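You operate a simulated robot arm through the tools that you are given. There is no shell and no other tool. Be economical: measure what you need, move in short steps, check, and stop when the job is done.

You run a simulated two-armed robot. Do the job below in one go: nothing can be reset, and whatever is moved stays where it is left.

## Task
Take the yellow part roll and put it on the shelf three of the gown rack. Take the dated carton on the splice bench and put it away on the shelf two of the stock rack. Switch the green wrap lever on. Take the locking pin and leave it in the blue crate. Take the mallet and leave it on the steel worktop of the tool trolley. Take the green dye cup and leave it on the yellow stores bay. Put the damp part roll on top of the roll log on a board. Put the blue hand roller on the sorting bench away on the shelf one of the stock rack. Fetch the grey brush and set it on the shelf one of the gown rack. Take the bandage roll from the sorting bench and put it in the blue tray. Put the felt pad that says "651" from the test bench on the shelf one of the gown rack and the felt pad that says "961" on the tall table. Open the splice bench drawer. Do these in any order. Set down upright: yellow part roll, dated carton, locking pin, green dye cup, damp part roll. The green wrap lever goes to its stop.
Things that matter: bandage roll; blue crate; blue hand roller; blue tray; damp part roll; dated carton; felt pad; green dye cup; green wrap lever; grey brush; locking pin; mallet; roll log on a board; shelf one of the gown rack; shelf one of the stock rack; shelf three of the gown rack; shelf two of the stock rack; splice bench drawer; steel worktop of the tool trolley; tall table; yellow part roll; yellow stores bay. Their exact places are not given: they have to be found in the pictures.

Only the result counts: the job must be done as asked and must still hold three seconds after the hand-in. Knocking over, shifting, dropping, spilling or breaking anything else fails it.

## Robot
Two 7-joint arms with two-finger parallel grippers on one trunk, on a base that drives. Base frame: it is fixed to the floor where the robot stands at the start and does not move with it; the origin is under the middle of the robot, x ahead of it, y to its left, z up; the surface under the hand at the start is at about z = 0.86. Readings come in m, degrees, newtons and seconds.
The left shoulder is at the start at [0.11, 0.169, 1.532], the right one opposite. With the tool pointing down near the work surface each hand reaches from about 0.38 to 0.72 m from the robot's upright axis, wherever it stands, measured 20 degrees to its own side. Places, roughly: bandage roll [-2, 2.75, 0.75]; blue crate (23x16 cm) [-1.52, 1.3, 0.82]; blue hand roller [-1.5, 3, 0.75]; blue tray [-2.25, 3, 0.75]; damp part roll [-4, -3.25, 0.75]; dated carton [1, -1, 1]; felt pad [-4.5, 2, 1]; green dye cup [-4, -2.75, 1]; green wrap lever [1.1, -2, 0.9]; grey brush [-1.75, 3, 0.75]; locking pin [1, -1.5, 1]; mallet [-2.25, -1, 0.25]; roll log on a board [-5.25, -1.5, 0.75]; shelf one of the gown rack (26x79 cm) [0, 2.68, 0.44]; shelf one of the stock rack [0.4, 1.5, 0.4]; shelf three of the gown rack (26x79 cm) [0, 2.68, 1.14]; shelf two of the stock rack [0.4, 1.5, 0.8]; splice bench drawer [0.4, 0.2, 0.7]; steel worktop of the tool trolley [-5.4, -1.5, 0.8]; tall table [-4.5, -2.8, 0.9]; yellow part roll (9x9x13 cm) [0.7, 0, 0.9]; yellow stores bay (46x24 cm) [-4.5, 0.04, 0.8]. Payload 1.57 kg a hand.
Tool frame (each hand has its own): the origin (TCP) lies between the finger pads and is the grasp point; the fingertips stand 0.03 m ahead of it; z points along the fingers, y is the line along which they close. The gripper opens to 0.08 m. The fingers are 0.017 m wide and 0.012 m thick; the gripper's body (0.04 by 0.082 m) begins 0.08 m behind the TCP.
Orientation is told as [roll, pitch, yaw] about the base's x, y, z axes, in that order, counted from this pose: with the fingers straight down and closing along the base's y, the tool's x points along the base's -x, its y along +y and its z along -z.

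## Interface
- The arms move only by the tool apply_moves. It takes "left_rows", "right_rows" or both (then of equal length, played together; a hand with none holds still); each is a list of rows, each an object (a shift or turn left out is 0, a gripper value left out holds the last) with "travel": the shift along the tool's x, y, z in units of 20 mm (1.0 is 20 mm), a list of three; "delta_rot": the turn, a rotation vector about the tool's x, y, z in units of 4 degrees (1.0 is 4 degrees), a list of three; "hand": the gripper command, from -1 (shut) to 1 (fully open), values between in proportion. In form: [{"travel": [x, y, z], "delta_rot": [ax, ay, az], "hand": hand}, ...]. A call has 1 to 10 rows; each row shifts and turns the commanded pose from where the row before left it, along the tool's axes as they then stand. A call with a number of a shift or a turn outside -1 to 1 is refused whole. Each row takes 0.2 s and may step no farther than 0.05 m and 8.6 degrees from the row before; otherwise, or with a gripper value out of range, the whole call is refused. Where a pose cannot be reached the arm comes as near as it can. A force on the tool above 40 N (or 10 N above the force at the start of the call, whichever is more), or a blocked arm, ends the call early, and 0.2 s more pass. Each finger travels about 0.072 m/s and halts on what it meets, pressing with about 31 N; the grip force reading is that of the motor and also rises with nothing between the fingers. The clock runs only during rows and for 0.2 s after the last one: add rows that do not move to give the fingers time. It gives the time, the measured TCP pose, the force on the tool (base axes), the opening and the grip force at its end, in the units of the frame above (readings bear some noise), with the torque about the TCP (base axes, N m) and any sound that the robot's microphone picked up, and new pictures: "show" is both (left out), scene, wrist or none (wrist: the cameras of the hands that moved).
- Cameras (640 x 400 px; columns grow to the right, rows downward): "scene" is now at [0.1339, 0.0292, 1.6991]; the picture's right is [0.46, -0.89, 0.00], its down [-0.79, -0.41, -0.45] and it looks along [0.40, 0.21, -0.89] (base axes); focal length 249 px, centre (320, 200). "left" rides on the left gripper at [0.072, 0.007, -0.122] in its tool frame; the picture's right is [-0.09, 1.00, 0.00], its down [-0.84, -0.08, -0.54] and it looks along [-0.54, -0.05, 0.84] (tool axes); focal length 238 px, centre (320, 200). "right" rides on the right gripper at [0.072, -0.007, -0.122] in its tool frame; the picture's right is [0.09, 1.00, 0.00], its down [-0.84, 0.08, -0.54] and it looks along [-0.54, 0.05, 0.84] (tool axes); focal length 238 px, centre (320, 200).
- slide_trunk(by): slides the trunk up (or, below 0, down) by that many m; the arms and the scene camera ride with it, the base frame stays. It gives what a move gives, with no picture.
- base_move(legs): drives the robot by 1 to 6 legs, each [ahead, left, turn to the left] in m, m and degrees, along the robot's own axes; the way and the turn of a leg run together, so that a leg with both is an arc; at most 1.5 m and 180 degrees a leg. The arms and the cameras ride along, it lands a little off, and it stops where it bumps. It gives what a move gives, and a new picture of the scene camera.
- head_to(pan, tilt): turns the head with the scene camera to pan (to the left, within 86 degrees either way) and tilt (down, from -29 to 69), counted from straight ahead of the robot. It gives what a move gives, and a new picture of the scene camera.
- point_at(camera, pixels): for up to 12 pixels [column, row] of the newest picture of that camera ("zoom" is the newest enlarged one), the place [x, y, z] in the base frame of the surface seen there, good to about 0.002 m. It takes no simulated time.
- enlarge(camera, box): a new picture of the part [left, top, right, bottom] of that camera's present view, enlarged. It takes no simulated time.
- job_done(): hands the job in; it is judged then, once.

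Keep the steps short. Do not move on a guess: measure, check each grasp and each placing, and mend mistakes. In all there are 378 turns and 360 pictures (those below and enlarged ones count). Leave the grippers open and the arms clear of the work at the hand-in unless told otherwise, and finish with a single line.

The tools are called by a JSON object that holds its "method" and its "body". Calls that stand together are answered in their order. apply_moves: Moves the arms, as the interface text tells. Its arguments: {"type":"object","properties":{"left_rows":{"type":"array","items":{"type":"object","properties":{"travel":{"type":"array","items":{"type":"number"}},"delta_rot":{"type":"array","items":{"type":"number"}},"hand":{"type":"number"}}}},"right_rows":{"type":"array","items":{"type":"object","properties":{"travel":{"type":"array","items":{"type":"number"}},"delta_rot":{"type":"array","items":{"type":"number"}},"hand":{"type":"number"}}}},"show":{"type":"string","enum":["both","scene","wrist","none"]}},"required":[]} The other tools are called the same way: slide_trunk (by) slides the trunk up or down; base_move (legs) drives the base; head_to (pan, tilt) turns the head that bears the scene camera; point_at (camera, pixels) gives the place of the surface under pixels of a picture; enlarge (camera, box) takes an enlarged picture of a part of a camera's view; job_done () hands the job in.

At the start:

```text
time: 0.0
left_tool_pos: [0.4998, 0.5334, 0.9999]
left_ee_rot: [0.0, 0.0, 0.0]
left_force: [0.2, 0.3, 0.5]
left_wrist_torque: [-0.02, 0.01, 0.0]
left_width: 0.0797
left_gripper_force: 0.0
right_tool_pos: [0.6616, 0.0839, 1.2701]
right_ee_rot: [-0.1, 0.1, -0.1]
right_force: [-0.3, 1.1, -0.6]
right_wrist_torque: [0.01, 0.0, -0.02]
right_width: 0.0801
right_gripper_force: 0.1
trunk travel left (down, up): [-0.846, 0.044]
robot x, y, heading: [-0.001, 0.0014, 0.0]
head pan, tilt: [27.4, 63.4]
```

scene: 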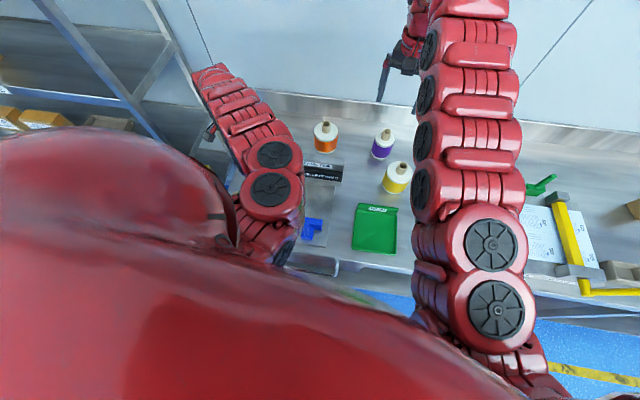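
right: 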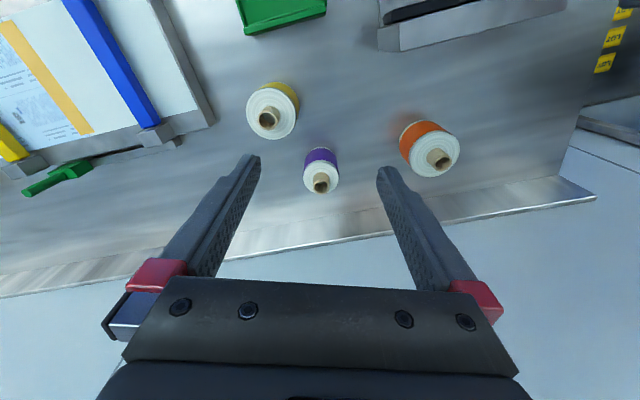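
left: 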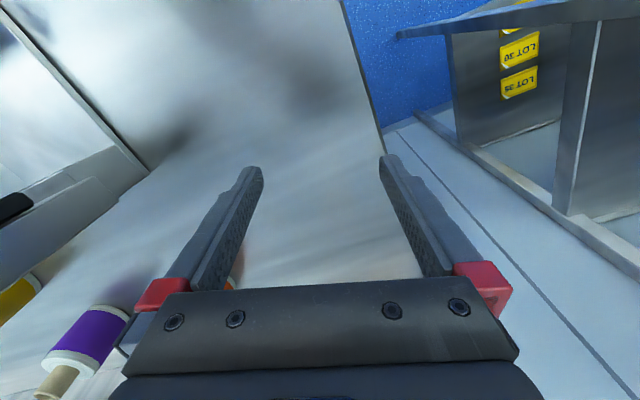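

I see the splice bench with three rolls (orange, purple, yellow). I'll measure the yellow roll and neighbours and then look around.

{"method": "point_at", "body": {"camera": "scene", "pixels": [[404, 166], [396, 186], [388, 134], [328, 126], [374, 225], [546, 184], [566, 235], [314, 228], [320, 165]]}}

{"method": "head_to", "body": {"pan": -40, "tilt": 35}}

{"method": "head_to", "body": {"pan": 80, "tilt": 20}}

```text
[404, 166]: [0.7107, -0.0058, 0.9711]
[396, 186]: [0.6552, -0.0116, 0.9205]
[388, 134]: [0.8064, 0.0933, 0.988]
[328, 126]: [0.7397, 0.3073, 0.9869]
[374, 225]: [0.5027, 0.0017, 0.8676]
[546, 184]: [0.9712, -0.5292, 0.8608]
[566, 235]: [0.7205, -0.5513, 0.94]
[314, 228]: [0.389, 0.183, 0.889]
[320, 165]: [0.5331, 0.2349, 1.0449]
```

```text
time: 1.4
left_tool_pos: [0.4995, 0.534, 0.999]
left_ee_rot: [0.0, 0.1, -0.1]
left_force: [0.3, -0.3, 0.4]
left_wrist_torque: [0.0, -0.02, -0.01]
left_width: 0.0801
left_gripper_force: 0.0
right_tool_pos: [0.6615, 0.0853, 1.2696]
right_ee_rot: [-0.1, -0.1, 0.0]
right_force: [0.0, 0.2, 0.0]
right_wrist_torque: [-0.02, 0.01, -0.01]
right_width: 0.08
right_gripper_force: 0.1
trunk travel left (down, up): [-0.846, 0.044]
robot x, y, heading: [0.0013, 0.0014, -0.2]
head pan, tilt: [-40.0, 35.0]
```

scene: 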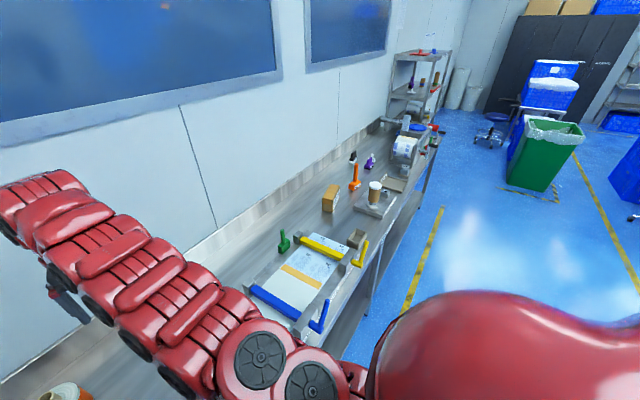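

```text
time: 3.4
left_tool_pos: [0.5002, 0.5336, 1.0]
left_ee_rot: [-0.1, 0.0, 0.0]
left_force: [0.3, 0.0, 0.6]
left_wrist_torque: [-0.01, 0.04, -0.01]
left_width: 0.0804
left_gripper_force: 0.0
right_tool_pos: [0.6608, 0.0858, 1.2698]
right_ee_rot: [-0.1, 0.0, 0.0]
right_force: [-0.2, 0.0, -0.5]
right_wrist_torque: [0.02, 0.02, -0.01]
right_width: 0.08
right_gripper_force: 0.1
trunk travel left (down, up): [-0.846, 0.044]
robot x, y, heading: [0.001, -0.0003, 0.1]
head pan, tilt: [80.0, 20.0]
```

scene: 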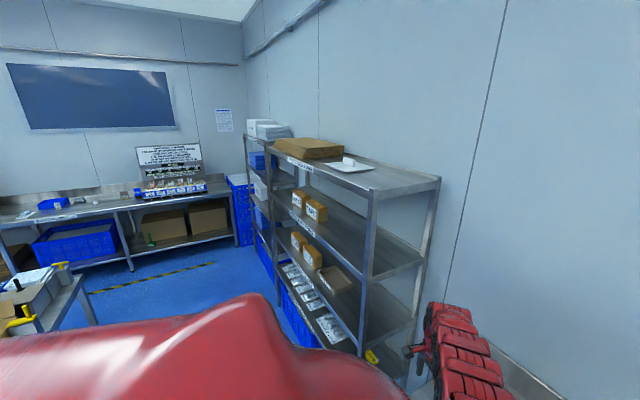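

I see the stock rack and gown rack. Measuring shelf heights and faces.

{"method": "point_at", "body": {"camera": "scene", "pixels": [[400, 190], [340, 225], [370, 250], [335, 315], [310, 205], [303, 240], [305, 280], [330, 330], [280, 160], [260, 185], [270, 265], [265, 130]]}}

{"method": "enlarge", "body": {"camera": "scene", "box": [230, 110, 450, 380]}}

{"method": "enlarge", "body": {"camera": "scene", "box": [0, 120, 260, 340]}}

```text
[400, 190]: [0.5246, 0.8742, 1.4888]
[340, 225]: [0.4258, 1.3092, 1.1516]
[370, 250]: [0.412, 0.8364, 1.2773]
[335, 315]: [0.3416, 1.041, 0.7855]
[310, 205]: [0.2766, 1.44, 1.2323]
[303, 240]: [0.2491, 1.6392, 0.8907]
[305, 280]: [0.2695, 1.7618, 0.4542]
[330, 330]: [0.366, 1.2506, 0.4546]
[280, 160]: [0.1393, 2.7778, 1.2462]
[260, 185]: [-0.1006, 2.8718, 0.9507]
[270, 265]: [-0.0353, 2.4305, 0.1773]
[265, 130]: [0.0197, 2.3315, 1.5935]
```

```text
1.48 times, centred on (340, 245) of scene
```

zoom: 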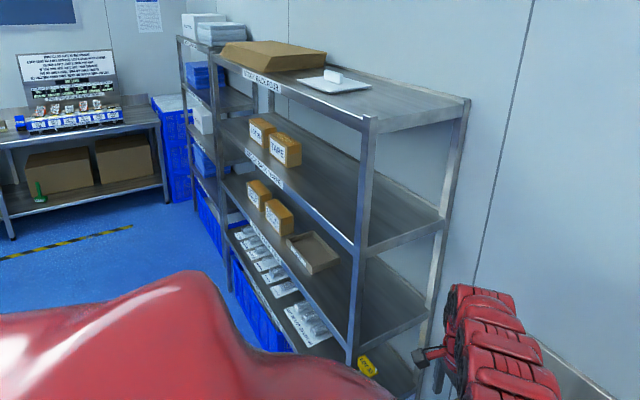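

```text
1.82 times, centred on (130, 230) of scene
```

zoom: 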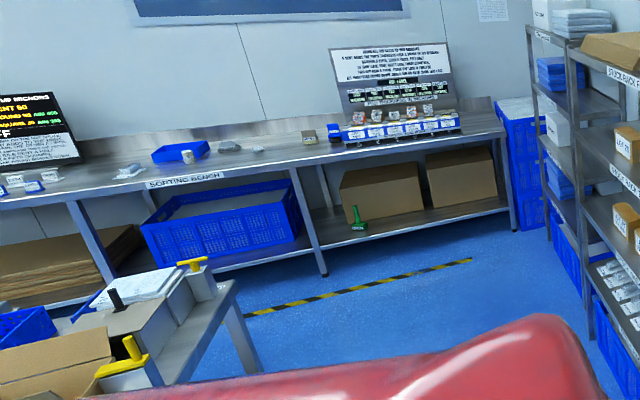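

Next a look at the splice bench to the right, enlarged.

{"method": "head_to", "body": {"pan": -50, "tilt": 25}}

{"method": "enlarge", "body": {"camera": "scene", "box": [200, 120, 420, 300]}}

```text
time: 5.5
left_tool_pos: [0.4995, 0.5341, 0.9993]
left_ee_rot: [0.1, 0.0, 0.1]
left_force: [0.4, 0.9, 1.1]
left_wrist_torque: [-0.02, 0.01, -0.01]
left_width: 0.08
left_gripper_force: 0.0
right_tool_pos: [0.6618, 0.0856, 1.2694]
right_ee_rot: [-0.1, 0.1, 0.0]
right_force: [0.0, 0.2, 0.1]
right_wrist_torque: [0.0, 0.0, -0.01]
right_width: 0.0801
right_gripper_force: 0.1
trunk travel left (down, up): [-0.846, 0.044]
robot x, y, heading: [0.0017, 0.002, 0.2]
head pan, tilt: [-50.0, 25.0]
```

scene: 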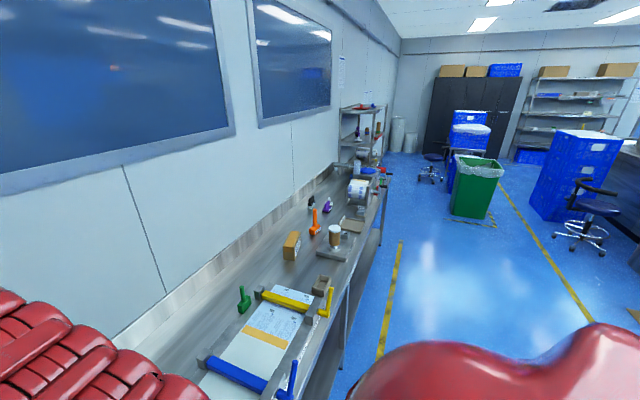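

```text
2.22 times, centred on (310, 210) of scene
```

zoom: 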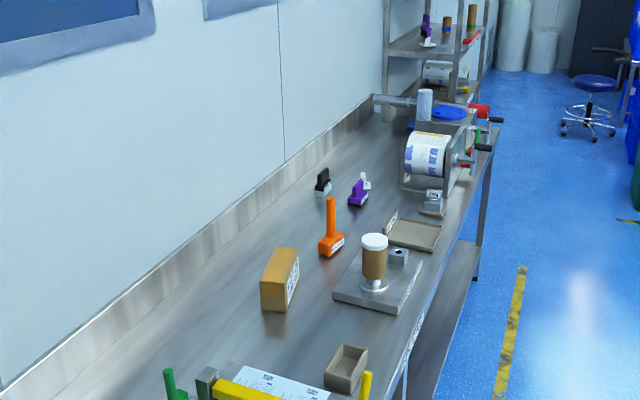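

{"method": "point_at", "body": {"camera": "zoom", "pixels": [[282, 252], [293, 290], [330, 235], [331, 205], [374, 240], [372, 285], [400, 252], [323, 180], [358, 192], [478, 112], [430, 150], [350, 360]]}}

{"method": "head_to", "body": {"pan": 10, "tilt": 66}}

```text
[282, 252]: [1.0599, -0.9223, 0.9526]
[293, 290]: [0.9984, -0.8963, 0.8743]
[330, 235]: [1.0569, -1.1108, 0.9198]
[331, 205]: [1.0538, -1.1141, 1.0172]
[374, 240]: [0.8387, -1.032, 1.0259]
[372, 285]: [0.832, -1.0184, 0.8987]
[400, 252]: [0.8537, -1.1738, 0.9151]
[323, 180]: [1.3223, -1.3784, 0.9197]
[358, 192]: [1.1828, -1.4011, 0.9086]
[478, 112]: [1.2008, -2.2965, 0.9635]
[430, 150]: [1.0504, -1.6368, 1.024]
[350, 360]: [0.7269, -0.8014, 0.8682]
```

```text
time: 6.8
left_tool_pos: [0.4996, 0.5326, 1.0007]
left_ee_rot: [0.0, 0.0, 0.0]
left_force: [-0.1, -0.3, -0.9]
left_wrist_torque: [0.03, -0.03, 0.0]
left_width: 0.0798
left_gripper_force: 0.1
right_tool_pos: [0.661, 0.0849, 1.2701]
right_ee_rot: [0.0, -0.1, 0.0]
right_force: [-0.5, -1.1, -0.5]
right_wrist_torque: [0.02, 0.0, 0.0]
right_width: 0.0801
right_gripper_force: 0.1
trunk travel left (down, up): [-0.846, 0.044]
robot x, y, heading: [-0.0013, 0.0028, -0.1]
head pan, tilt: [10.0, 66.0]
```

scene: 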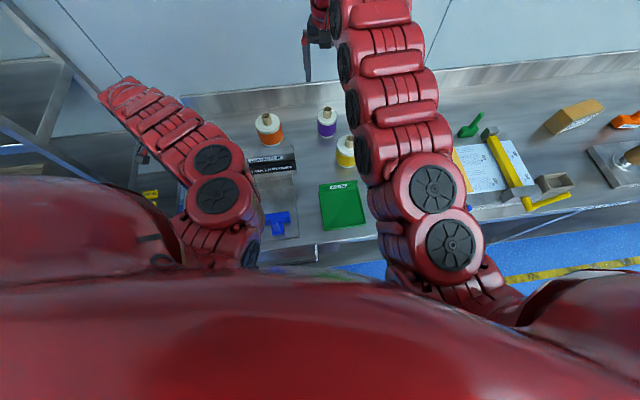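

{"method": "point_at", "body": {"camera": "scene", "pixels": [[330, 240], [560, 214], [620, 205], [270, 250], [280, 222], [345, 245], [570, 60], [280, 100], [275, 160], [285, 178], [346, 141], [268, 118]]}}

{"method": "enlarge", "body": {"camera": "scene", "box": [230, 90, 390, 270]}}

```text
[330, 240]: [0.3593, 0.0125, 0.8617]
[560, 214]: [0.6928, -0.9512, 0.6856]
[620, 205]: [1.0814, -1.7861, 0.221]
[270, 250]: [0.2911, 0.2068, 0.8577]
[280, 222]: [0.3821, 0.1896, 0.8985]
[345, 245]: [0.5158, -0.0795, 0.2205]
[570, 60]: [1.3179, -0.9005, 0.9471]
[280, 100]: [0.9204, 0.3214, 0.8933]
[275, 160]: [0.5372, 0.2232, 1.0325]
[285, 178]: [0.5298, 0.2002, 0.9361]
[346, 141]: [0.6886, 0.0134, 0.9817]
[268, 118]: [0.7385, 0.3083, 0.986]
```

```text
2.22 times, centred on (310, 180) of scene
```

zoom: 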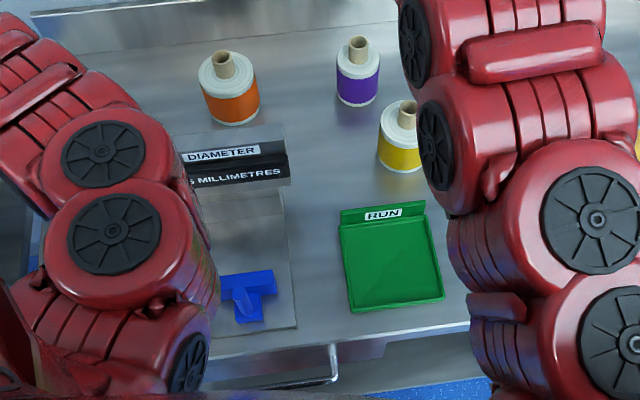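

Now measure the yellow roll core more exactly through the right wrist camera, enlarged.

{"method": "enlarge", "body": {"camera": "right", "box": [220, 60, 360, 220]}}

{"method": "point_at", "body": {"camera": "right", "pixels": [[268, 118], [262, 104], [289, 130], [255, 130], [320, 182], [270, 84], [250, 105], [292, 108], [270, 134]]}}

```text
2.50 times, centred on (290, 140) of right
```

zoom: 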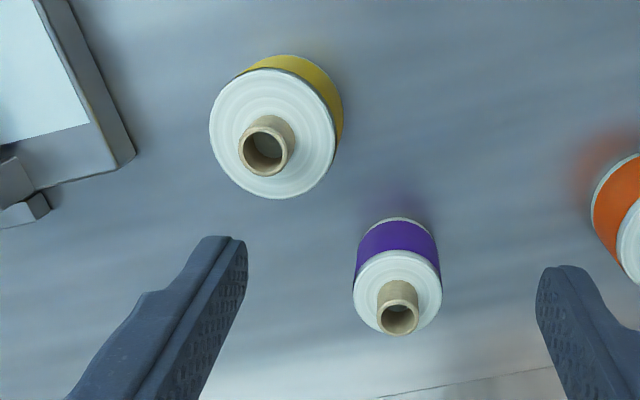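

```text
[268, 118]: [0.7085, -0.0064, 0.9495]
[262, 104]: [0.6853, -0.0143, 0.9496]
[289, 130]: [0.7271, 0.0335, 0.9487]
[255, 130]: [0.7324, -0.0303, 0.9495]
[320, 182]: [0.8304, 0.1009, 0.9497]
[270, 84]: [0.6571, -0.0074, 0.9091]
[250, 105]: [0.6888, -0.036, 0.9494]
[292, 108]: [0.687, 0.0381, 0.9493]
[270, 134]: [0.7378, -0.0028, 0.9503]
```

Yellow roll centre ≈ (0.702, 0.003), flange z 0.95, core top ≈ 0.985. I'll pitch the right hand 60° forward so it can both pick the core and reach in under a shelf.

{"method": "apply_moves", "body": {"right_rows": [{"delta_rot": [0, -1, 0], "hand": 1}, {"delta_rot": [0, -1, 0]}, {"delta_rot": [0, -1, 0]}, {"delta_rot": [0, -1, 0]}, {"delta_rot": [0, -1, 0]}, {"delta_rot": [0, -1, 0]}, {"delta_rot": [0, -1, 0]}, {"delta_rot": [0, -1, 0]}, {"delta_rot": [0, -1, 0]}, {"delta_rot": [0, -1, 0]}], "show": "none"}}

{"method": "apply_moves", "body": {"right_rows": [{"delta_rot": [0, -1, 0]}, {"delta_rot": [0, -1, 0]}, {"delta_rot": [0, -1, 0]}, {"delta_rot": [0, -1, 0]}, {"delta_rot": [0, -1, 0]}], "show": "both"}}

```text
time: 9.0
left_tool_pos: [0.5, 0.5333, 1.0005]
left_ee_rot: [0.0, -0.2, 0.0]
left_force: [-0.4, 0.2, -1.1]
left_wrist_torque: [0.02, 0.02, 0.0]
left_width: 0.0802
left_gripper_force: 0.1
right_tool_pos: [0.6607, 0.0846, 1.2693]
right_ee_rot: [0.1, -40.1, -0.1]
right_force: [-0.2, -0.2, -0.2]
right_wrist_torque: [-0.02, 0.01, 0.0]
right_width: 0.08
right_gripper_force: 0.0
trunk travel left (down, up): [-0.846, 0.044]
robot x, y, heading: [0.0033, 0.001, -0.2]
head pan, tilt: [10.0, 66.0]
```

```text
time: 10.2
left_tool_pos: [0.4999, 0.5338, 0.9991]
left_ee_rot: [-0.1, 0.0, 0.0]
left_force: [0.2, -0.2, 0.5]
left_wrist_torque: [0.01, 0.01, -0.01]
left_width: 0.0799
left_gripper_force: 0.0
right_tool_pos: [0.661, 0.0862, 1.2702]
right_ee_rot: [0.1, -60.2, 0.0]
right_force: [-1.2, -0.4, 0.0]
right_wrist_torque: [0.01, -0.01, 0.02]
right_width: 0.0802
right_gripper_force: 0.0
trunk travel left (down, up): [-0.846, 0.044]
robot x, y, heading: [0.0011, -0.0026, -0.1]
head pan, tilt: [10.0, 66.0]
```

scene: 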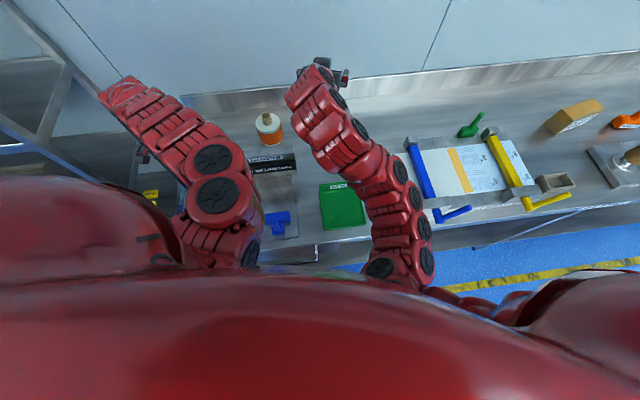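
right: 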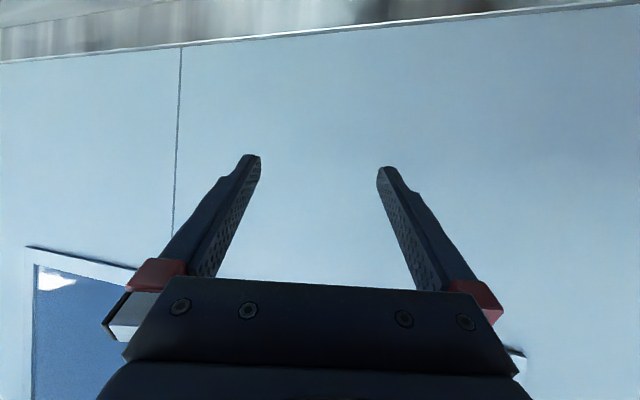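

{"method": "apply_moves", "body": {"right_rows": [{"travel": [0.954, -0.52, 0.847]}, {"travel": [0.954, -0.52, 0.847]}, {"travel": [0.954, -0.52, 0.847]}, {"travel": [0.954, -0.52, 0.847]}, {"travel": [0.954, -0.52, 0.847]}, {"travel": [0.954, -0.52, 0.847]}, {"travel": [0.954, -0.52, 0.847]}, {"travel": [0.954, -0.52, 0.847]}], "show": "both"}}

```text
time: 12.0
left_tool_pos: [0.4999, 0.5335, 1.0002]
left_ee_rot: [-0.1, -0.1, 0.1]
left_force: [0.1, -0.4, 0.1]
left_wrist_torque: [0.01, -0.02, 0.0]
left_width: 0.08
left_gripper_force: 0.0
right_tool_pos: [0.7039, 0.0017, 1.0692]
right_ee_rot: [-0.1, -60.0, 0.1]
right_force: [-0.1, -0.3, -0.4]
right_wrist_torque: [0.0, 0.01, 0.01]
right_width: 0.08
right_gripper_force: 0.1
trunk travel left (down, up): [-0.846, 0.044]
robot x, y, heading: [0.0005, -0.0014, 0.0]
head pan, tilt: [10.0, 66.0]
```

scene: 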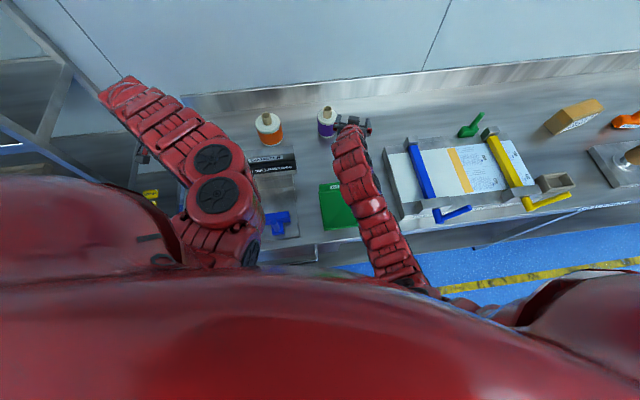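
right: 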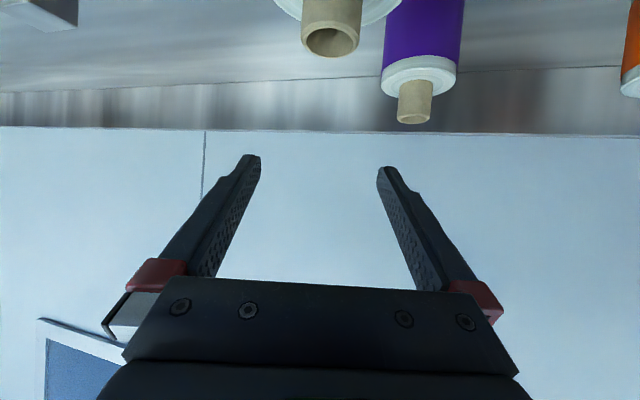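

{"method": "point_at", "body": {"camera": "right", "pixels": [[333, 28], [308, 42], [358, 36], [333, 12]]}}

{"method": "apply_moves", "body": {"right_rows": [{"travel": [0.866, 0.05, 0.5]}, {"travel": [0.866, 0.05, 0.5]}, {"travel": [0.866, 0.0, 0.5]}, {"travel": [0.866, 0.0, 0.5]}, {"travel": [0.433, 0.0, 0.25]}], "show": "wrist"}}

```text
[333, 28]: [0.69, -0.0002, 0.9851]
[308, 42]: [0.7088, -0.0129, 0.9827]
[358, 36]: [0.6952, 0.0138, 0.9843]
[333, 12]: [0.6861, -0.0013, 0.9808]
```

```text
time: 13.2
left_tool_pos: [0.5009, 0.5338, 0.999]
left_ee_rot: [0.0, 0.0, 0.0]
left_force: [-0.5, 0.4, -0.3]
left_wrist_torque: [0.01, -0.01, 0.03]
left_width: 0.0801
left_gripper_force: 0.0
right_tool_pos: [0.7012, 0.0031, 0.9793]
right_ee_rot: [-0.2, -59.9, 0.1]
right_force: [-0.6, 0.1, 0.0]
right_wrist_torque: [-0.01, -0.02, 0.01]
right_width: 0.0796
right_gripper_force: 0.0
trunk travel left (down, up): [-0.846, 0.044]
robot x, y, heading: [0.0001, 0.0006, -0.2]
head pan, tilt: [10.0, 66.0]
```

right: 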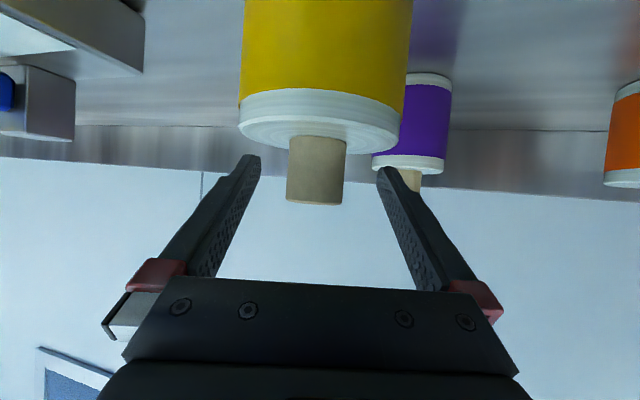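

{"method": "apply_moves", "body": {"right_rows": [{"travel": [0.173, 0.0, 0.1]}, {"hand": -1}, {"hand": -1}, {"hand": -1}, {"hand": -1}], "show": "none"}}

{"method": "apply_moves", "body": {"right_rows": [{"travel": [-0.866, 0.0, -0.5]}, {"travel": [-0.866, 0.0, -0.5]}, {"travel": [-0.866, 0.0, -0.5]}, {"travel": [-0.866, 0.0, -0.5]}, {"travel": [-0.866, 0.0, -0.5]}, {"travel": [-0.866, 0.0, -0.5]}], "show": "wrist"}}

```text
time: 14.4
left_tool_pos: [0.5008, 0.5337, 1.0007]
left_ee_rot: [0.0, 0.0, 0.0]
left_force: [0.0, -0.5, 0.6]
left_wrist_torque: [0.01, -0.05, 0.01]
left_width: 0.0802
left_gripper_force: 0.1
right_tool_pos: [0.7012, 0.0023, 0.9754]
right_ee_rot: [-0.1, -60.1, -0.1]
right_force: [-0.1, 0.7, -0.5]
right_wrist_torque: [0.14, 0.01, 0.02]
right_width: 0.0334
right_gripper_force: 31.3
trunk travel left (down, up): [-0.846, 0.044]
robot x, y, heading: [0.0011, 0.0002, 0.1]
head pan, tilt: [10.0, 66.0]
```

```text
time: 15.8
left_tool_pos: [0.5004, 0.5335, 0.9989]
left_ee_rot: [0.0, 0.0, 0.0]
left_force: [0.0, 0.0, -0.4]
left_wrist_torque: [-0.01, 0.02, 0.03]
left_width: 0.08
left_gripper_force: 0.0
right_tool_pos: [0.7021, 0.0048, 1.0944]
right_ee_rot: [0.0, -60.0, 0.0]
right_force: [0.7, -0.4, -4.2]
right_wrist_torque: [0.02, 0.02, 0.03]
right_width: 0.0334
right_gripper_force: 30.7
trunk travel left (down, up): [-0.846, 0.044]
robot x, y, heading: [-0.0026, -0.0005, 0.0]
head pan, tilt: [10.0, 66.0]
```

right: 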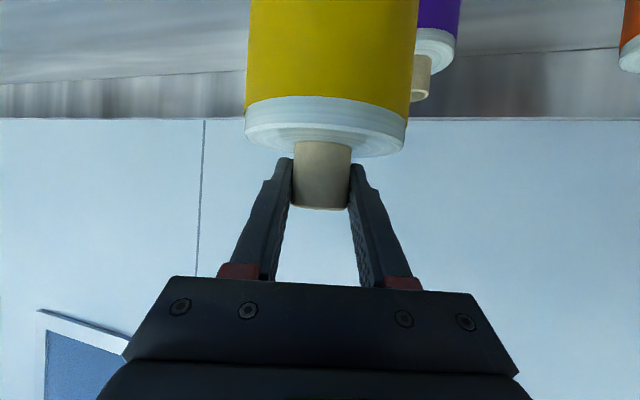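

Yellow roll is held. Next I back off, square up with the bench (about 19° left) and slide right toward the carton.

{"method": "base_move", "body": {"legs": [[-0.5, 0, 0], [0, 0, 19.1], [0, -1.35, 0]]}}

{"method": "head_to", "body": {"pan": 15, "tilt": 40}}

```text
time: 26.1
left_tool_pos: [0.2454, -0.5909, 0.9998]
left_ee_rot: [0.0, 0.0, 20.1]
left_force: [0.3, -0.2, -0.7]
left_wrist_torque: [0.03, 0.01, -0.04]
left_width: 0.08
left_gripper_force: 0.1
right_tool_pos: [0.618, -1.0183, 1.0953]
right_ee_rot: [-0.1, -60.0, 20.3]
right_force: [-0.2, 0.0, -4.0]
right_wrist_torque: [0.0, 0.01, 0.0]
right_width: 0.0337
right_gripper_force: 30.9
trunk travel left (down, up): [-0.846, 0.044]
robot x, y, heading: [-0.0398, -1.2638, 20.2]
head pan, tilt: [10.0, 66.0]
```

scene: 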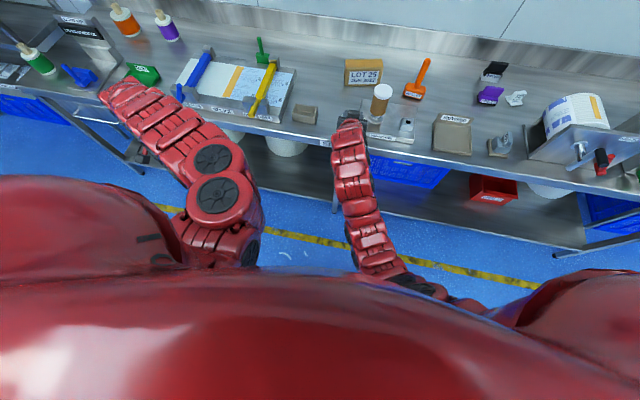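

```text
time: 26.9
left_tool_pos: [0.2458, -0.5914, 0.9989]
left_ee_rot: [-0.1, 0.0, 20.1]
left_force: [-0.2, 0.8, 0.0]
left_wrist_torque: [0.01, -0.04, -0.01]
left_width: 0.0804
left_gripper_force: 0.0
right_tool_pos: [0.616, -1.0184, 1.0967]
right_ee_rot: [-0.1, -60.0, 20.2]
right_force: [-0.2, 0.2, -4.6]
right_wrist_torque: [-0.03, -0.01, 0.03]
right_width: 0.0335
right_gripper_force: 31.2
trunk travel left (down, up): [-0.846, 0.044]
robot x, y, heading: [-0.0392, -1.2621, 20.3]
head pan, tilt: [15.0, 40.0]
```

scene: 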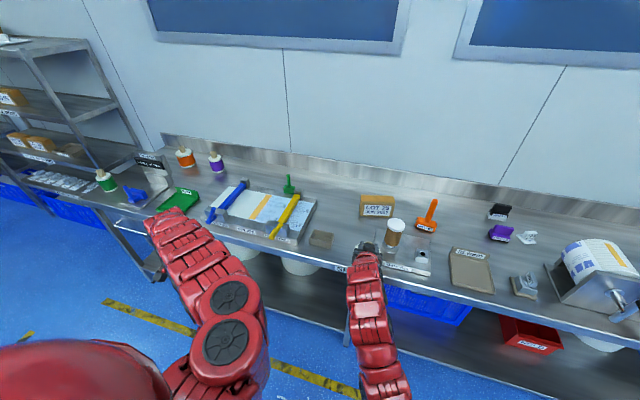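

{"method": "enlarge", "body": {"camera": "scene", "box": [340, 170, 560, 310]}}

{"method": "point_at", "body": {"camera": "scene", "pixels": [[378, 196], [365, 200], [393, 198], [378, 214], [395, 212], [362, 214], [393, 222], [431, 205]]}}

```text
2.86 times, centred on (450, 240) of scene
```

zoom: 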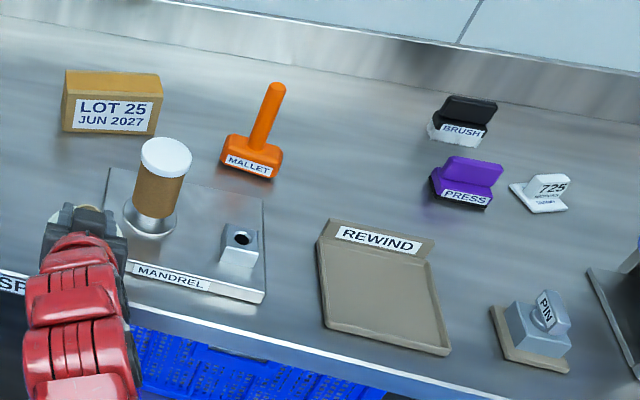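

```text
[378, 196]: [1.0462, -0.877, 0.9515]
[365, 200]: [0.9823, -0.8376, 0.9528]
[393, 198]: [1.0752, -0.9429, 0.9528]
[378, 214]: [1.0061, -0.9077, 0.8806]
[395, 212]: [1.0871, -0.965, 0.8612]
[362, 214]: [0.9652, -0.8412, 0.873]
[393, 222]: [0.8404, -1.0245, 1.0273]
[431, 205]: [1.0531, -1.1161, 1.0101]
```

{"method": "point_at", "body": {"camera": "zoom", "pixels": [[70, 93], [153, 102], [71, 75], [157, 80], [66, 126], [148, 130], [520, 340], [545, 300], [520, 318], [560, 345], [500, 330], [560, 370]]}}

{"method": "enlarge", "body": {"camera": "scene", "box": [480, 240, 580, 320]}}

```text
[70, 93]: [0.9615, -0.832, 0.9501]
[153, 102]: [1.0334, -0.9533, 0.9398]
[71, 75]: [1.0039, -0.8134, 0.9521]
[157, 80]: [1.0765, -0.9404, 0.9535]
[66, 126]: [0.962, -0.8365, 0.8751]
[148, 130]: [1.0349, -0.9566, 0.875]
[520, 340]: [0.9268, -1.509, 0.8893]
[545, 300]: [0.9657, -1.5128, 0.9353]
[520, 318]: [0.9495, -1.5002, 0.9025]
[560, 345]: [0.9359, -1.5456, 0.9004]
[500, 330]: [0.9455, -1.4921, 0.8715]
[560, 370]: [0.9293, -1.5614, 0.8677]
```

```text
5.00 times, centred on (530, 280) of scene
```

zoom: 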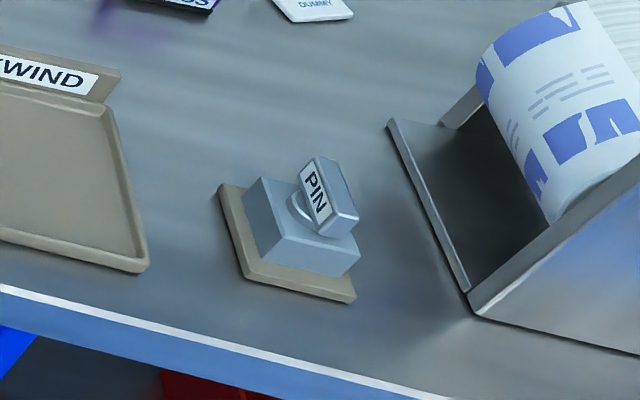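

The dated carton (LOT 25 JUN 2027) centre ≈ (1.019, −0.885), long axis at −59°, about 5 cm deep. Locking pin sits in a block at (0.95, −1.51). I lift and draw in the right hand with the roll while turning the left hand to line up with the carton.

{"method": "apply_moves", "body": {"right_rows": [{"travel": [-0.275, 0, -1]}, {"travel": [-0.275, 0, -1]}, {"travel": [-0.275, 0, -1]}, {"travel": [-0.275, 0, -1]}, {"travel": [-0.275, 0, -1]}, {"travel": [-0.275, 0, -1]}, {"travel": [-0.275, 0, -1]}, {"travel": [-0.275, 0, -1]}, {"travel": [-0.275, 0, -1]}, {"travel": [-0.275, 0, -1]}], "left_rows": [{"delta_rot": [0, 0, 1], "travel": [0, 0, -1]}, {"delta_rot": [0, 0, 1], "travel": [0, 0, -1]}, {"delta_rot": [0, 0, 1], "travel": [0, 0, -1]}, {"delta_rot": [0, 0, 1], "travel": [0, 0, -1]}, {"delta_rot": [0, 0, 1], "travel": [0, 0, -1]}, {"delta_rot": [0, 0, 1]}, {"delta_rot": [0, 0, 1]}, {"delta_rot": [0, 0, 1]}, {"delta_rot": [0, 0, 1]}, {"delta_rot": [0, 0, 1]}], "show": "none"}}

{"method": "apply_moves", "body": {"left_rows": [{"delta_rot": [0, 0, 1]}, {"delta_rot": [0, 0, 1]}, {"delta_rot": [0, 0, 1]}, {"delta_rot": [0, 0, 1]}, {"delta_rot": [0, 0, 1]}, {"delta_rot": [0, 0, 1]}, {"delta_rot": [0, 0, 1]}, {"delta_rot": [0, 0, 1]}, {"delta_rot": [0, 0, 1]}, {"delta_rot": [0, 0, 0.9]}], "show": "none"}}

{"method": "apply_moves", "body": {"left_rows": [{"delta_rot": [0, -1, 0]}, {"delta_rot": [0, -1, 0]}, {"delta_rot": [0, -1, 0]}, {"delta_rot": [0, -1, 0]}, {"delta_rot": [0, -1, 0]}, {"delta_rot": [0, -1, 0]}, {"delta_rot": [0, -1, 0]}, {"delta_rot": [0, -1, 0]}, {"delta_rot": [0, -1, 0]}, {"delta_rot": [0, -1, 0]}], "show": "both"}}

```text
time: 29.1
left_tool_pos: [0.2448, -0.5897, 1.0995]
left_ee_rot: [0.0, 0.0, -19.9]
left_force: [-1.1, 0.5, 0.4]
left_wrist_torque: [-0.03, -0.01, 0.03]
left_width: 0.08
left_gripper_force: 0.1
right_tool_pos: [0.488, -1.0538, 1.2404]
right_ee_rot: [-0.7, -60.2, 20.6]
right_force: [-0.2, 1.4, -5.2]
right_wrist_torque: [0.0, 0.0, 0.02]
right_width: 0.0332
right_gripper_force: 30.2
right hand out of reach, approached as far as the arm can: row 9, 10
trunk travel left (down, up): [-0.846, 0.044]
robot x, y, heading: [-0.04, -1.2663, 20.1]
head pan, tilt: [15.0, 40.0]
```

```text
time: 31.4
left_tool_pos: [0.247, -0.5901, 1.1005]
left_ee_rot: [0.0, 0.0, -59.5]
left_force: [-0.9, -0.4, 0.1]
left_wrist_torque: [-0.04, 0.01, -0.01]
left_width: 0.0798
left_gripper_force: 0.1
right_tool_pos: [0.4889, -1.0528, 1.2404]
right_ee_rot: [-0.1, -59.9, 20.2]
right_force: [-0.4, 0.1, -3.6]
right_wrist_torque: [0.0, 0.04, 0.02]
right_width: 0.0334
right_gripper_force: 30.6
trunk travel left (down, up): [-0.846, 0.044]
robot x, y, heading: [-0.0401, -1.2658, 20.2]
head pan, tilt: [15.0, 40.0]
```

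```text
time: 33.5
left_tool_pos: [0.2432, -0.5971, 1.0992]
left_ee_rot: [0.0, -32.1, -59.4]
left_force: [0.4, -0.3, -0.1]
left_wrist_torque: [-0.01, 0.02, -0.01]
left_width: 0.0799
left_gripper_force: 0.1
left hand out of reach, approached as far as the arm can: row 8, 9, 10
right_tool_pos: [0.4886, -1.0529, 1.2407]
right_ee_rot: [-0.2, -59.9, 20.2]
right_force: [0.4, -1.0, -3.5]
right_wrist_torque: [0.0, -0.01, -0.02]
right_width: 0.0335
right_gripper_force: 31.2
trunk travel left (down, up): [-0.846, 0.044]
robot x, y, heading: [-0.039, -1.2618, 20.3]
head pan, tilt: [15.0, 40.0]
```

scene: 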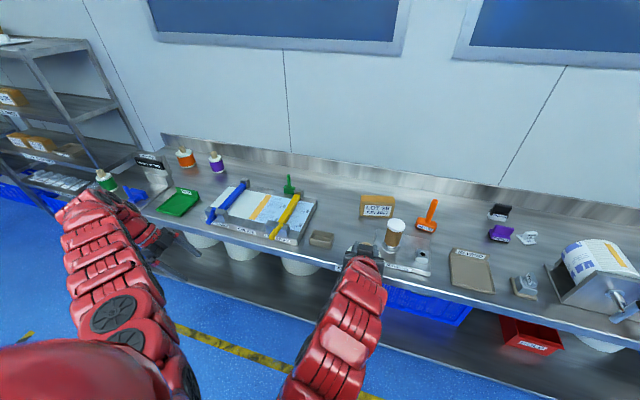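
left: 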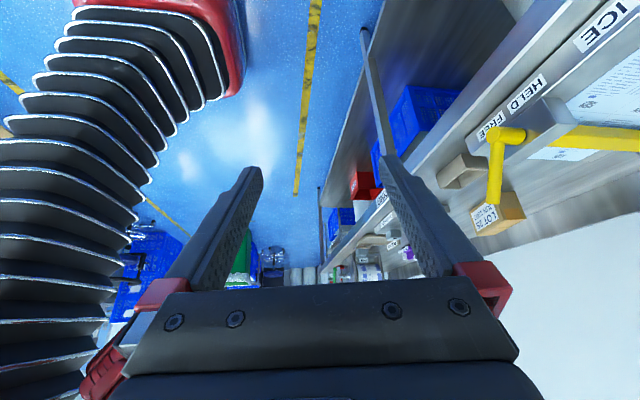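

Tilt of 32° is reached; rotating the robot right gives the arm more room. Turn −30°, then move to stand before the carton.

{"method": "base_move", "body": {"legs": [[0, 0, -30], [0.33, 0.341, 0]]}}

{"method": "apply_moves", "body": {"left_rows": [{"delta_rot": [0, -1, 0]}, {"delta_rot": [0, -1, 0]}, {"delta_rot": [0, -0.5, 0]}], "show": "wrist"}}

```text
time: 38.0
left_tool_pos: [0.9152, -0.5407, 1.0973]
left_ee_rot: [-0.2, -32.2, -88.9]
left_force: [1.2, -0.4, 0.7]
left_wrist_torque: [0.03, 0.0, 0.0]
left_width: 0.0799
left_gripper_force: 0.0
right_tool_pos: [0.9057, -1.0574, 1.239]
right_ee_rot: [-0.5, -59.8, -9.0]
right_force: [0.1, -1.1, -4.8]
right_wrist_torque: [-0.03, 0.01, 0.01]
right_width: 0.0334
right_gripper_force: 31.4
trunk travel left (down, up): [-0.846, 0.044]
robot x, y, heading: [0.3434, -0.9851, -9.4]
head pan, tilt: [15.0, 40.0]
stopped in leg 2: the robot was blocked; the commanded pose is now the measured one
```

scene: 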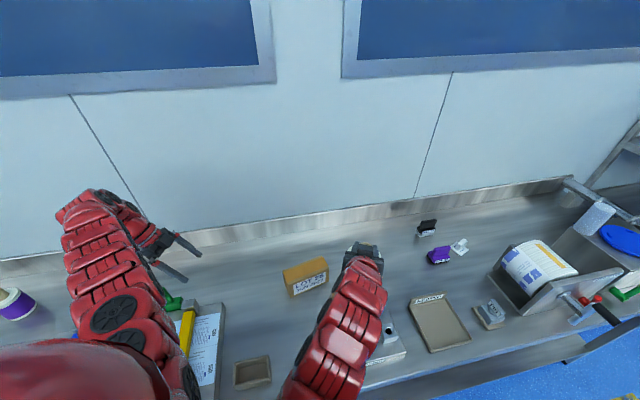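

```text
time: 38.8
left_tool_pos: [0.8942, -0.5485, 1.0964]
left_ee_rot: [0.1, -38.2, -89.0]
left_force: [-0.4, 0.5, -0.2]
left_wrist_torque: [-0.03, 0.01, -0.03]
left_width: 0.0799
left_gripper_force: 0.1
left hand out of reach, approached as far as the arm can: row 1, 2
right_tool_pos: [0.9033, -1.0586, 1.2407]
right_ee_rot: [-0.3, -59.9, -9.1]
right_force: [0.1, -0.3, -4.8]
right_wrist_torque: [-0.01, 0.0, -0.01]
right_width: 0.0333
right_gripper_force: 31.1
trunk travel left (down, up): [-0.846, 0.044]
robot x, y, heading: [0.3392, -0.9803, -9.0]
head pan, tilt: [15.0, 40.0]
```

left: 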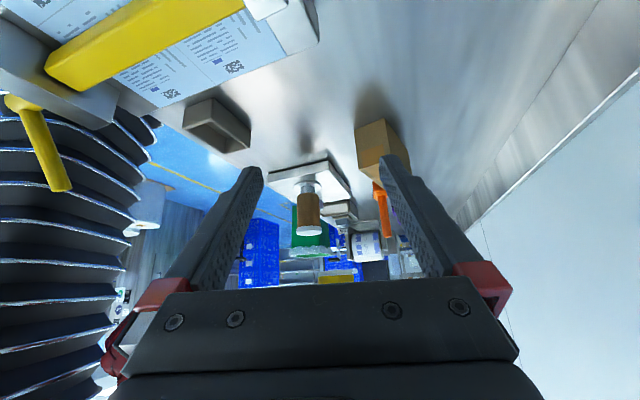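

Robot stopped at the bench edge. Now yaw the left hand +30° to line with the carton and approach above it.

{"method": "apply_moves", "body": {"left_rows": [{"delta_rot": [-0.77, 0, -0.985]}, {"delta_rot": [-0.77, 0, -0.985]}, {"delta_rot": [-0.77, 0, -0.985]}, {"delta_rot": [-0.77, 0, -0.985]}, {"delta_rot": [-0.77, 0, -0.985]}, {"delta_rot": [-0.77, 0, -0.985]}], "show": "none"}}

{"method": "apply_moves", "body": {"left_rows": [{"travel": [-0.8, -0.245, 0.995]}, {"travel": [-0.8, -0.245, 0.995]}, {"travel": [-0.8, -0.245, 0.995]}, {"travel": [-0.8, -0.245, 0.995]}, {"travel": [-0.8, -0.245, 0.995]}, {"travel": [-0.8, -0.245, 0.995]}, {"travel": [-0.8, -0.245, 0.995]}, {"travel": [-0.8, -0.245, 0.995]}, {"travel": [-0.8, -0.245, 0.995]}, {"travel": [-0.8, -0.245, 0.995]}], "show": "wrist"}}

```text
time: 40.2
left_tool_pos: [0.8955, -0.5473, 1.098]
left_ee_rot: [-0.1, -38.0, -58.8]
left_force: [-1.0, 0.0, -0.7]
left_wrist_torque: [0.02, -0.01, -0.03]
left_width: 0.08
left_gripper_force: 0.0
right_tool_pos: [0.9058, -1.0586, 1.2397]
right_ee_rot: [-0.2, -59.9, -9.2]
right_force: [0.3, 0.7, -4.4]
right_wrist_torque: [-0.03, 0.0, 0.01]
right_width: 0.0333
right_gripper_force: 31.0
trunk travel left (down, up): [-0.846, 0.044]
robot x, y, heading: [0.3393, -0.9826, -9.3]
head pan, tilt: [15.0, 40.0]
```

```text
time: 42.4
left_tool_pos: [1.0003, -0.7732, 1.0245]
left_ee_rot: [-0.1, -37.9, -58.9]
left_force: [-0.2, -0.2, -0.3]
left_wrist_torque: [0.0, 0.0, -0.03]
left_width: 0.0801
left_gripper_force: 0.1
left hand out of reach, approached as far as the arm can: row 3, 4, 5, 6, 8
right_tool_pos: [0.9053, -1.0593, 1.2395]
right_ee_rot: [-0.2, -59.9, -9.2]
right_force: [-0.3, 0.6, -4.3]
right_wrist_torque: [0.0, 0.01, -0.03]
right_width: 0.0335
right_gripper_force: 31.3
trunk travel left (down, up): [-0.846, 0.044]
robot x, y, heading: [0.3388, -0.9801, -9.4]
head pan, tilt: [15.0, 40.0]
```

left: 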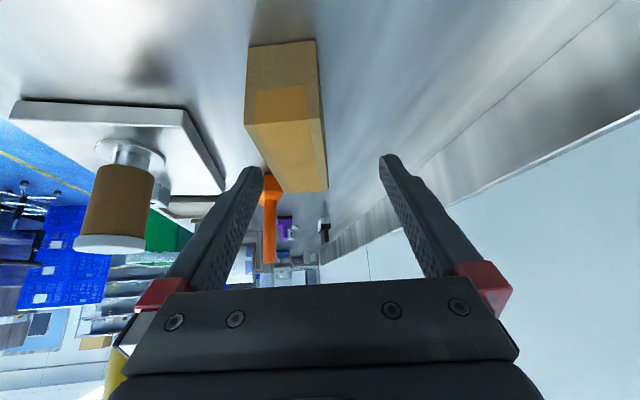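

{"method": "point_at", "body": {"camera": "left", "pixels": [[250, 126], [313, 122], [325, 188], [288, 188], [280, 120], [305, 190], [252, 50], [312, 45], [280, 80]]}}

```text
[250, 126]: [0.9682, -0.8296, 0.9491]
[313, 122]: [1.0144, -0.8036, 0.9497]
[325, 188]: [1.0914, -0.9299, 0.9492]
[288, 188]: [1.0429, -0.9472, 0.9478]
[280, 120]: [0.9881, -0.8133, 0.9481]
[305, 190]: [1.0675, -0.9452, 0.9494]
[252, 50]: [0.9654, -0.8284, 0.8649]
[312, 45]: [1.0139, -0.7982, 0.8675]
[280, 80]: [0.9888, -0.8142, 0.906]
```

{"method": "apply_moves", "body": {"left_rows": [{"travel": [-0.887, -0.3625, 0.693]}, {"travel": [-0.887, -0.3625, 0.693]}, {"travel": [-0.887, -0.3625, 0.693]}, {"travel": [-0.887, -0.3625, 0.693]}], "show": "wrist"}}

```text
time: 43.4
left_tool_pos: [1.0249, -0.8635, 1.0213]
left_ee_rot: [-0.1, -38.0, -58.8]
left_force: [0.6, 0.1, 0.8]
left_wrist_torque: [-0.01, 0.01, 0.0]
left_width: 0.0798
left_gripper_force: 0.0
left hand out of reach, approached as far as the arm can: row 3
right_tool_pos: [0.9047, -1.0604, 1.2387]
right_ee_rot: [-0.2, -59.9, -9.3]
right_force: [-0.1, 0.4, -5.2]
right_wrist_torque: [-0.01, 0.02, 0.0]
right_width: 0.0334
right_gripper_force: 31.2
trunk travel left (down, up): [-0.846, 0.044]
robot x, y, heading: [0.3407, -0.9805, -9.3]
head pan, tilt: [15.0, 40.0]
```

left: 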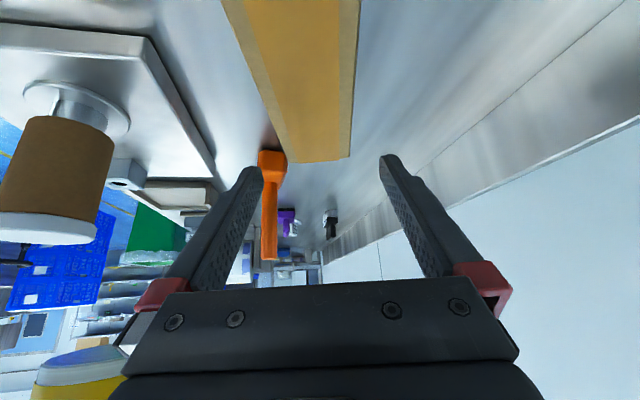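

{"method": "apply_moves", "body": {"left_rows": [{"travel": [0.77, -0.1, 0.985]}, {"travel": [0.77, -0.1, 0.985]}, {"travel": [0.77, 0, 0.985]}, {"travel": [0.6, 0, 0.75]}, {"hand": -1}, {"hand": -1}, {"hand": -1}], "show": "wrist"}}

```text
time: 44.0
left_tool_pos: [1.026, -0.8552, 0.9788]
left_ee_rot: [0.2, -39.2, -57.3]
left_force: [-0.3, -0.1, 0.2]
left_wrist_torque: [0.04, 0.04, -0.03]
left_width: 0.08
left_gripper_force: 0.1
right_tool_pos: [0.8947, -1.0672, 1.2181]
right_ee_rot: [-3.3, -57.9, -7.0]
right_force: [-0.3, 0.6, -4.8]
right_wrist_torque: [0.03, -0.02, -0.03]
right_width: 0.0332
right_gripper_force: 30.9
trunk travel left (down, up): [-0.846, 0.044]
robot x, y, heading: [0.3413, -0.9809, -9.0]
head pan, tilt: [15.0, 40.0]
stopped in row 3 (left hand): the force on the tool passed its limit at 91 N (the readings are from after the stop); the commanded pose is now the measured one
```

left: 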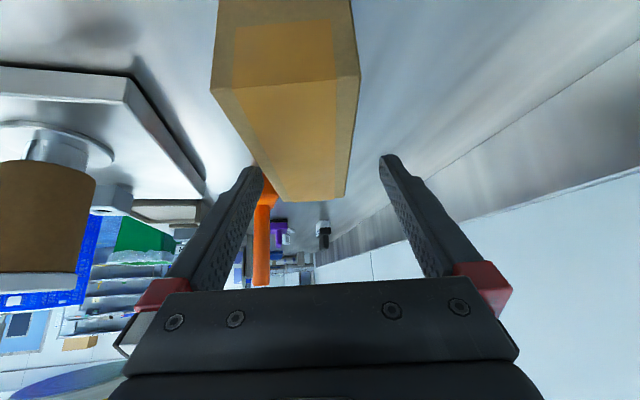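

The two arms touched (right arm was pushed slightly). I'll move the right hand with the roll to the right, away.

{"method": "apply_moves", "body": {"right_rows": [{"travel": [0, -1, -0.2]}, {"travel": [0, -1, -0.2]}, {"travel": [0, -1, -0.2]}, {"travel": [0, -1, -0.2]}, {"travel": [0, -1, -0.2]}, {"travel": [0, -1, -0.2]}, {"travel": [0, -1, -0.2]}, {"travel": [0, -1, -0.2]}], "show": "both"}}

```text
time: 45.8
left_tool_pos: [1.0276, -0.8555, 0.9785]
left_ee_rot: [0.1, -39.3, -57.4]
left_force: [0.4, 2.3, 12.2]
left_wrist_torque: [-0.38, 0.31, -0.04]
left_width: 0.0792
left_gripper_force: 0.0
right_tool_pos: [0.9203, -1.1052, 1.2237]
right_ee_rot: [-3.5, -57.9, -6.9]
right_force: [-0.1, 0.8, -4.5]
right_wrist_torque: [-0.01, -0.01, 0.02]
right_width: 0.0334
right_gripper_force: 31.4
right hand out of reach, approached as far as the arm can: row 1, 2, 3, 4, 5, 6, 7, 8
trunk travel left (down, up): [-0.846, 0.044]
robot x, y, heading: [0.3396, -0.9792, -9.4]
head pan, tilt: [15.0, 40.0]
```

scene: 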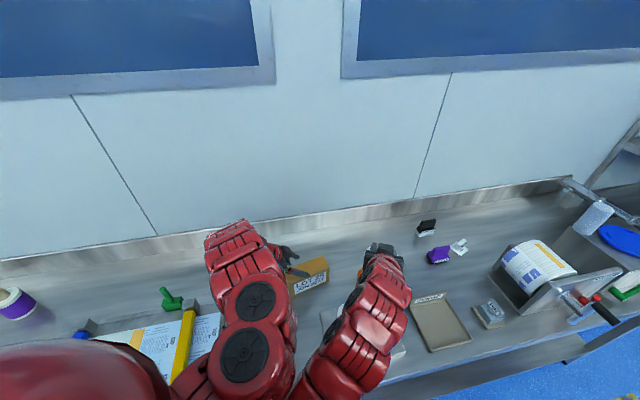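
right: 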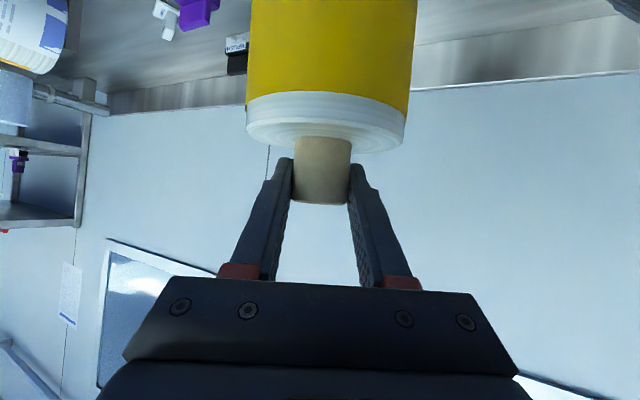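

{"method": "apply_moves", "body": {"left_rows": [{"travel": [-0.6, 0, -0.78]}, {"travel": [-0.6, -0.2, -0.78]}], "show": "wrist"}}

{"method": "point_at", "body": {"camera": "left", "pixels": [[230, 95], [345, 90], [340, 175], [280, 180], [285, 130]]}}

```text
time: 46.4
left_tool_pos: [1.0235, -0.8579, 1.0167]
left_ee_rot: [0.3, -39.1, -57.3]
left_force: [0.3, 0.4, -0.7]
left_wrist_torque: [-0.05, -0.02, 0.01]
left_width: 0.0802
left_gripper_force: 0.0
right_tool_pos: [0.9194, -1.1056, 1.224]
right_ee_rot: [-3.5, -57.9, -6.8]
right_force: [-0.3, -0.1, -4.4]
right_wrist_torque: [0.02, 0.0, 0.01]
right_width: 0.033
right_gripper_force: 31.5
trunk travel left (down, up): [-0.846, 0.044]
robot x, y, heading: [0.3405, -0.9811, -9.3]
head pan, tilt: [15.0, 40.0]
```

left: 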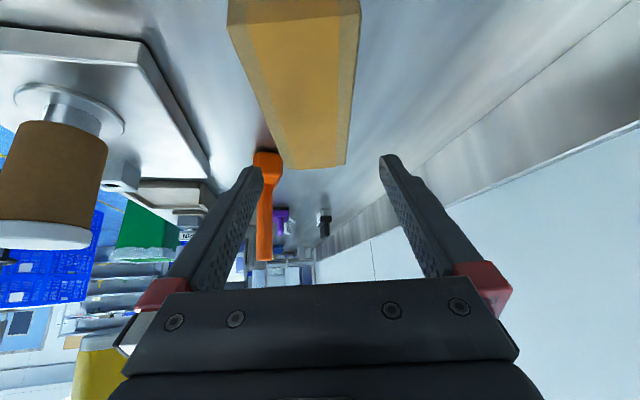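

```text
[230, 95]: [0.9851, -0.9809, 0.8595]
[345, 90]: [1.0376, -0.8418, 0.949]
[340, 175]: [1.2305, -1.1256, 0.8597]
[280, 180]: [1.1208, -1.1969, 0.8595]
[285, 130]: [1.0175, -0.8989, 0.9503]
```

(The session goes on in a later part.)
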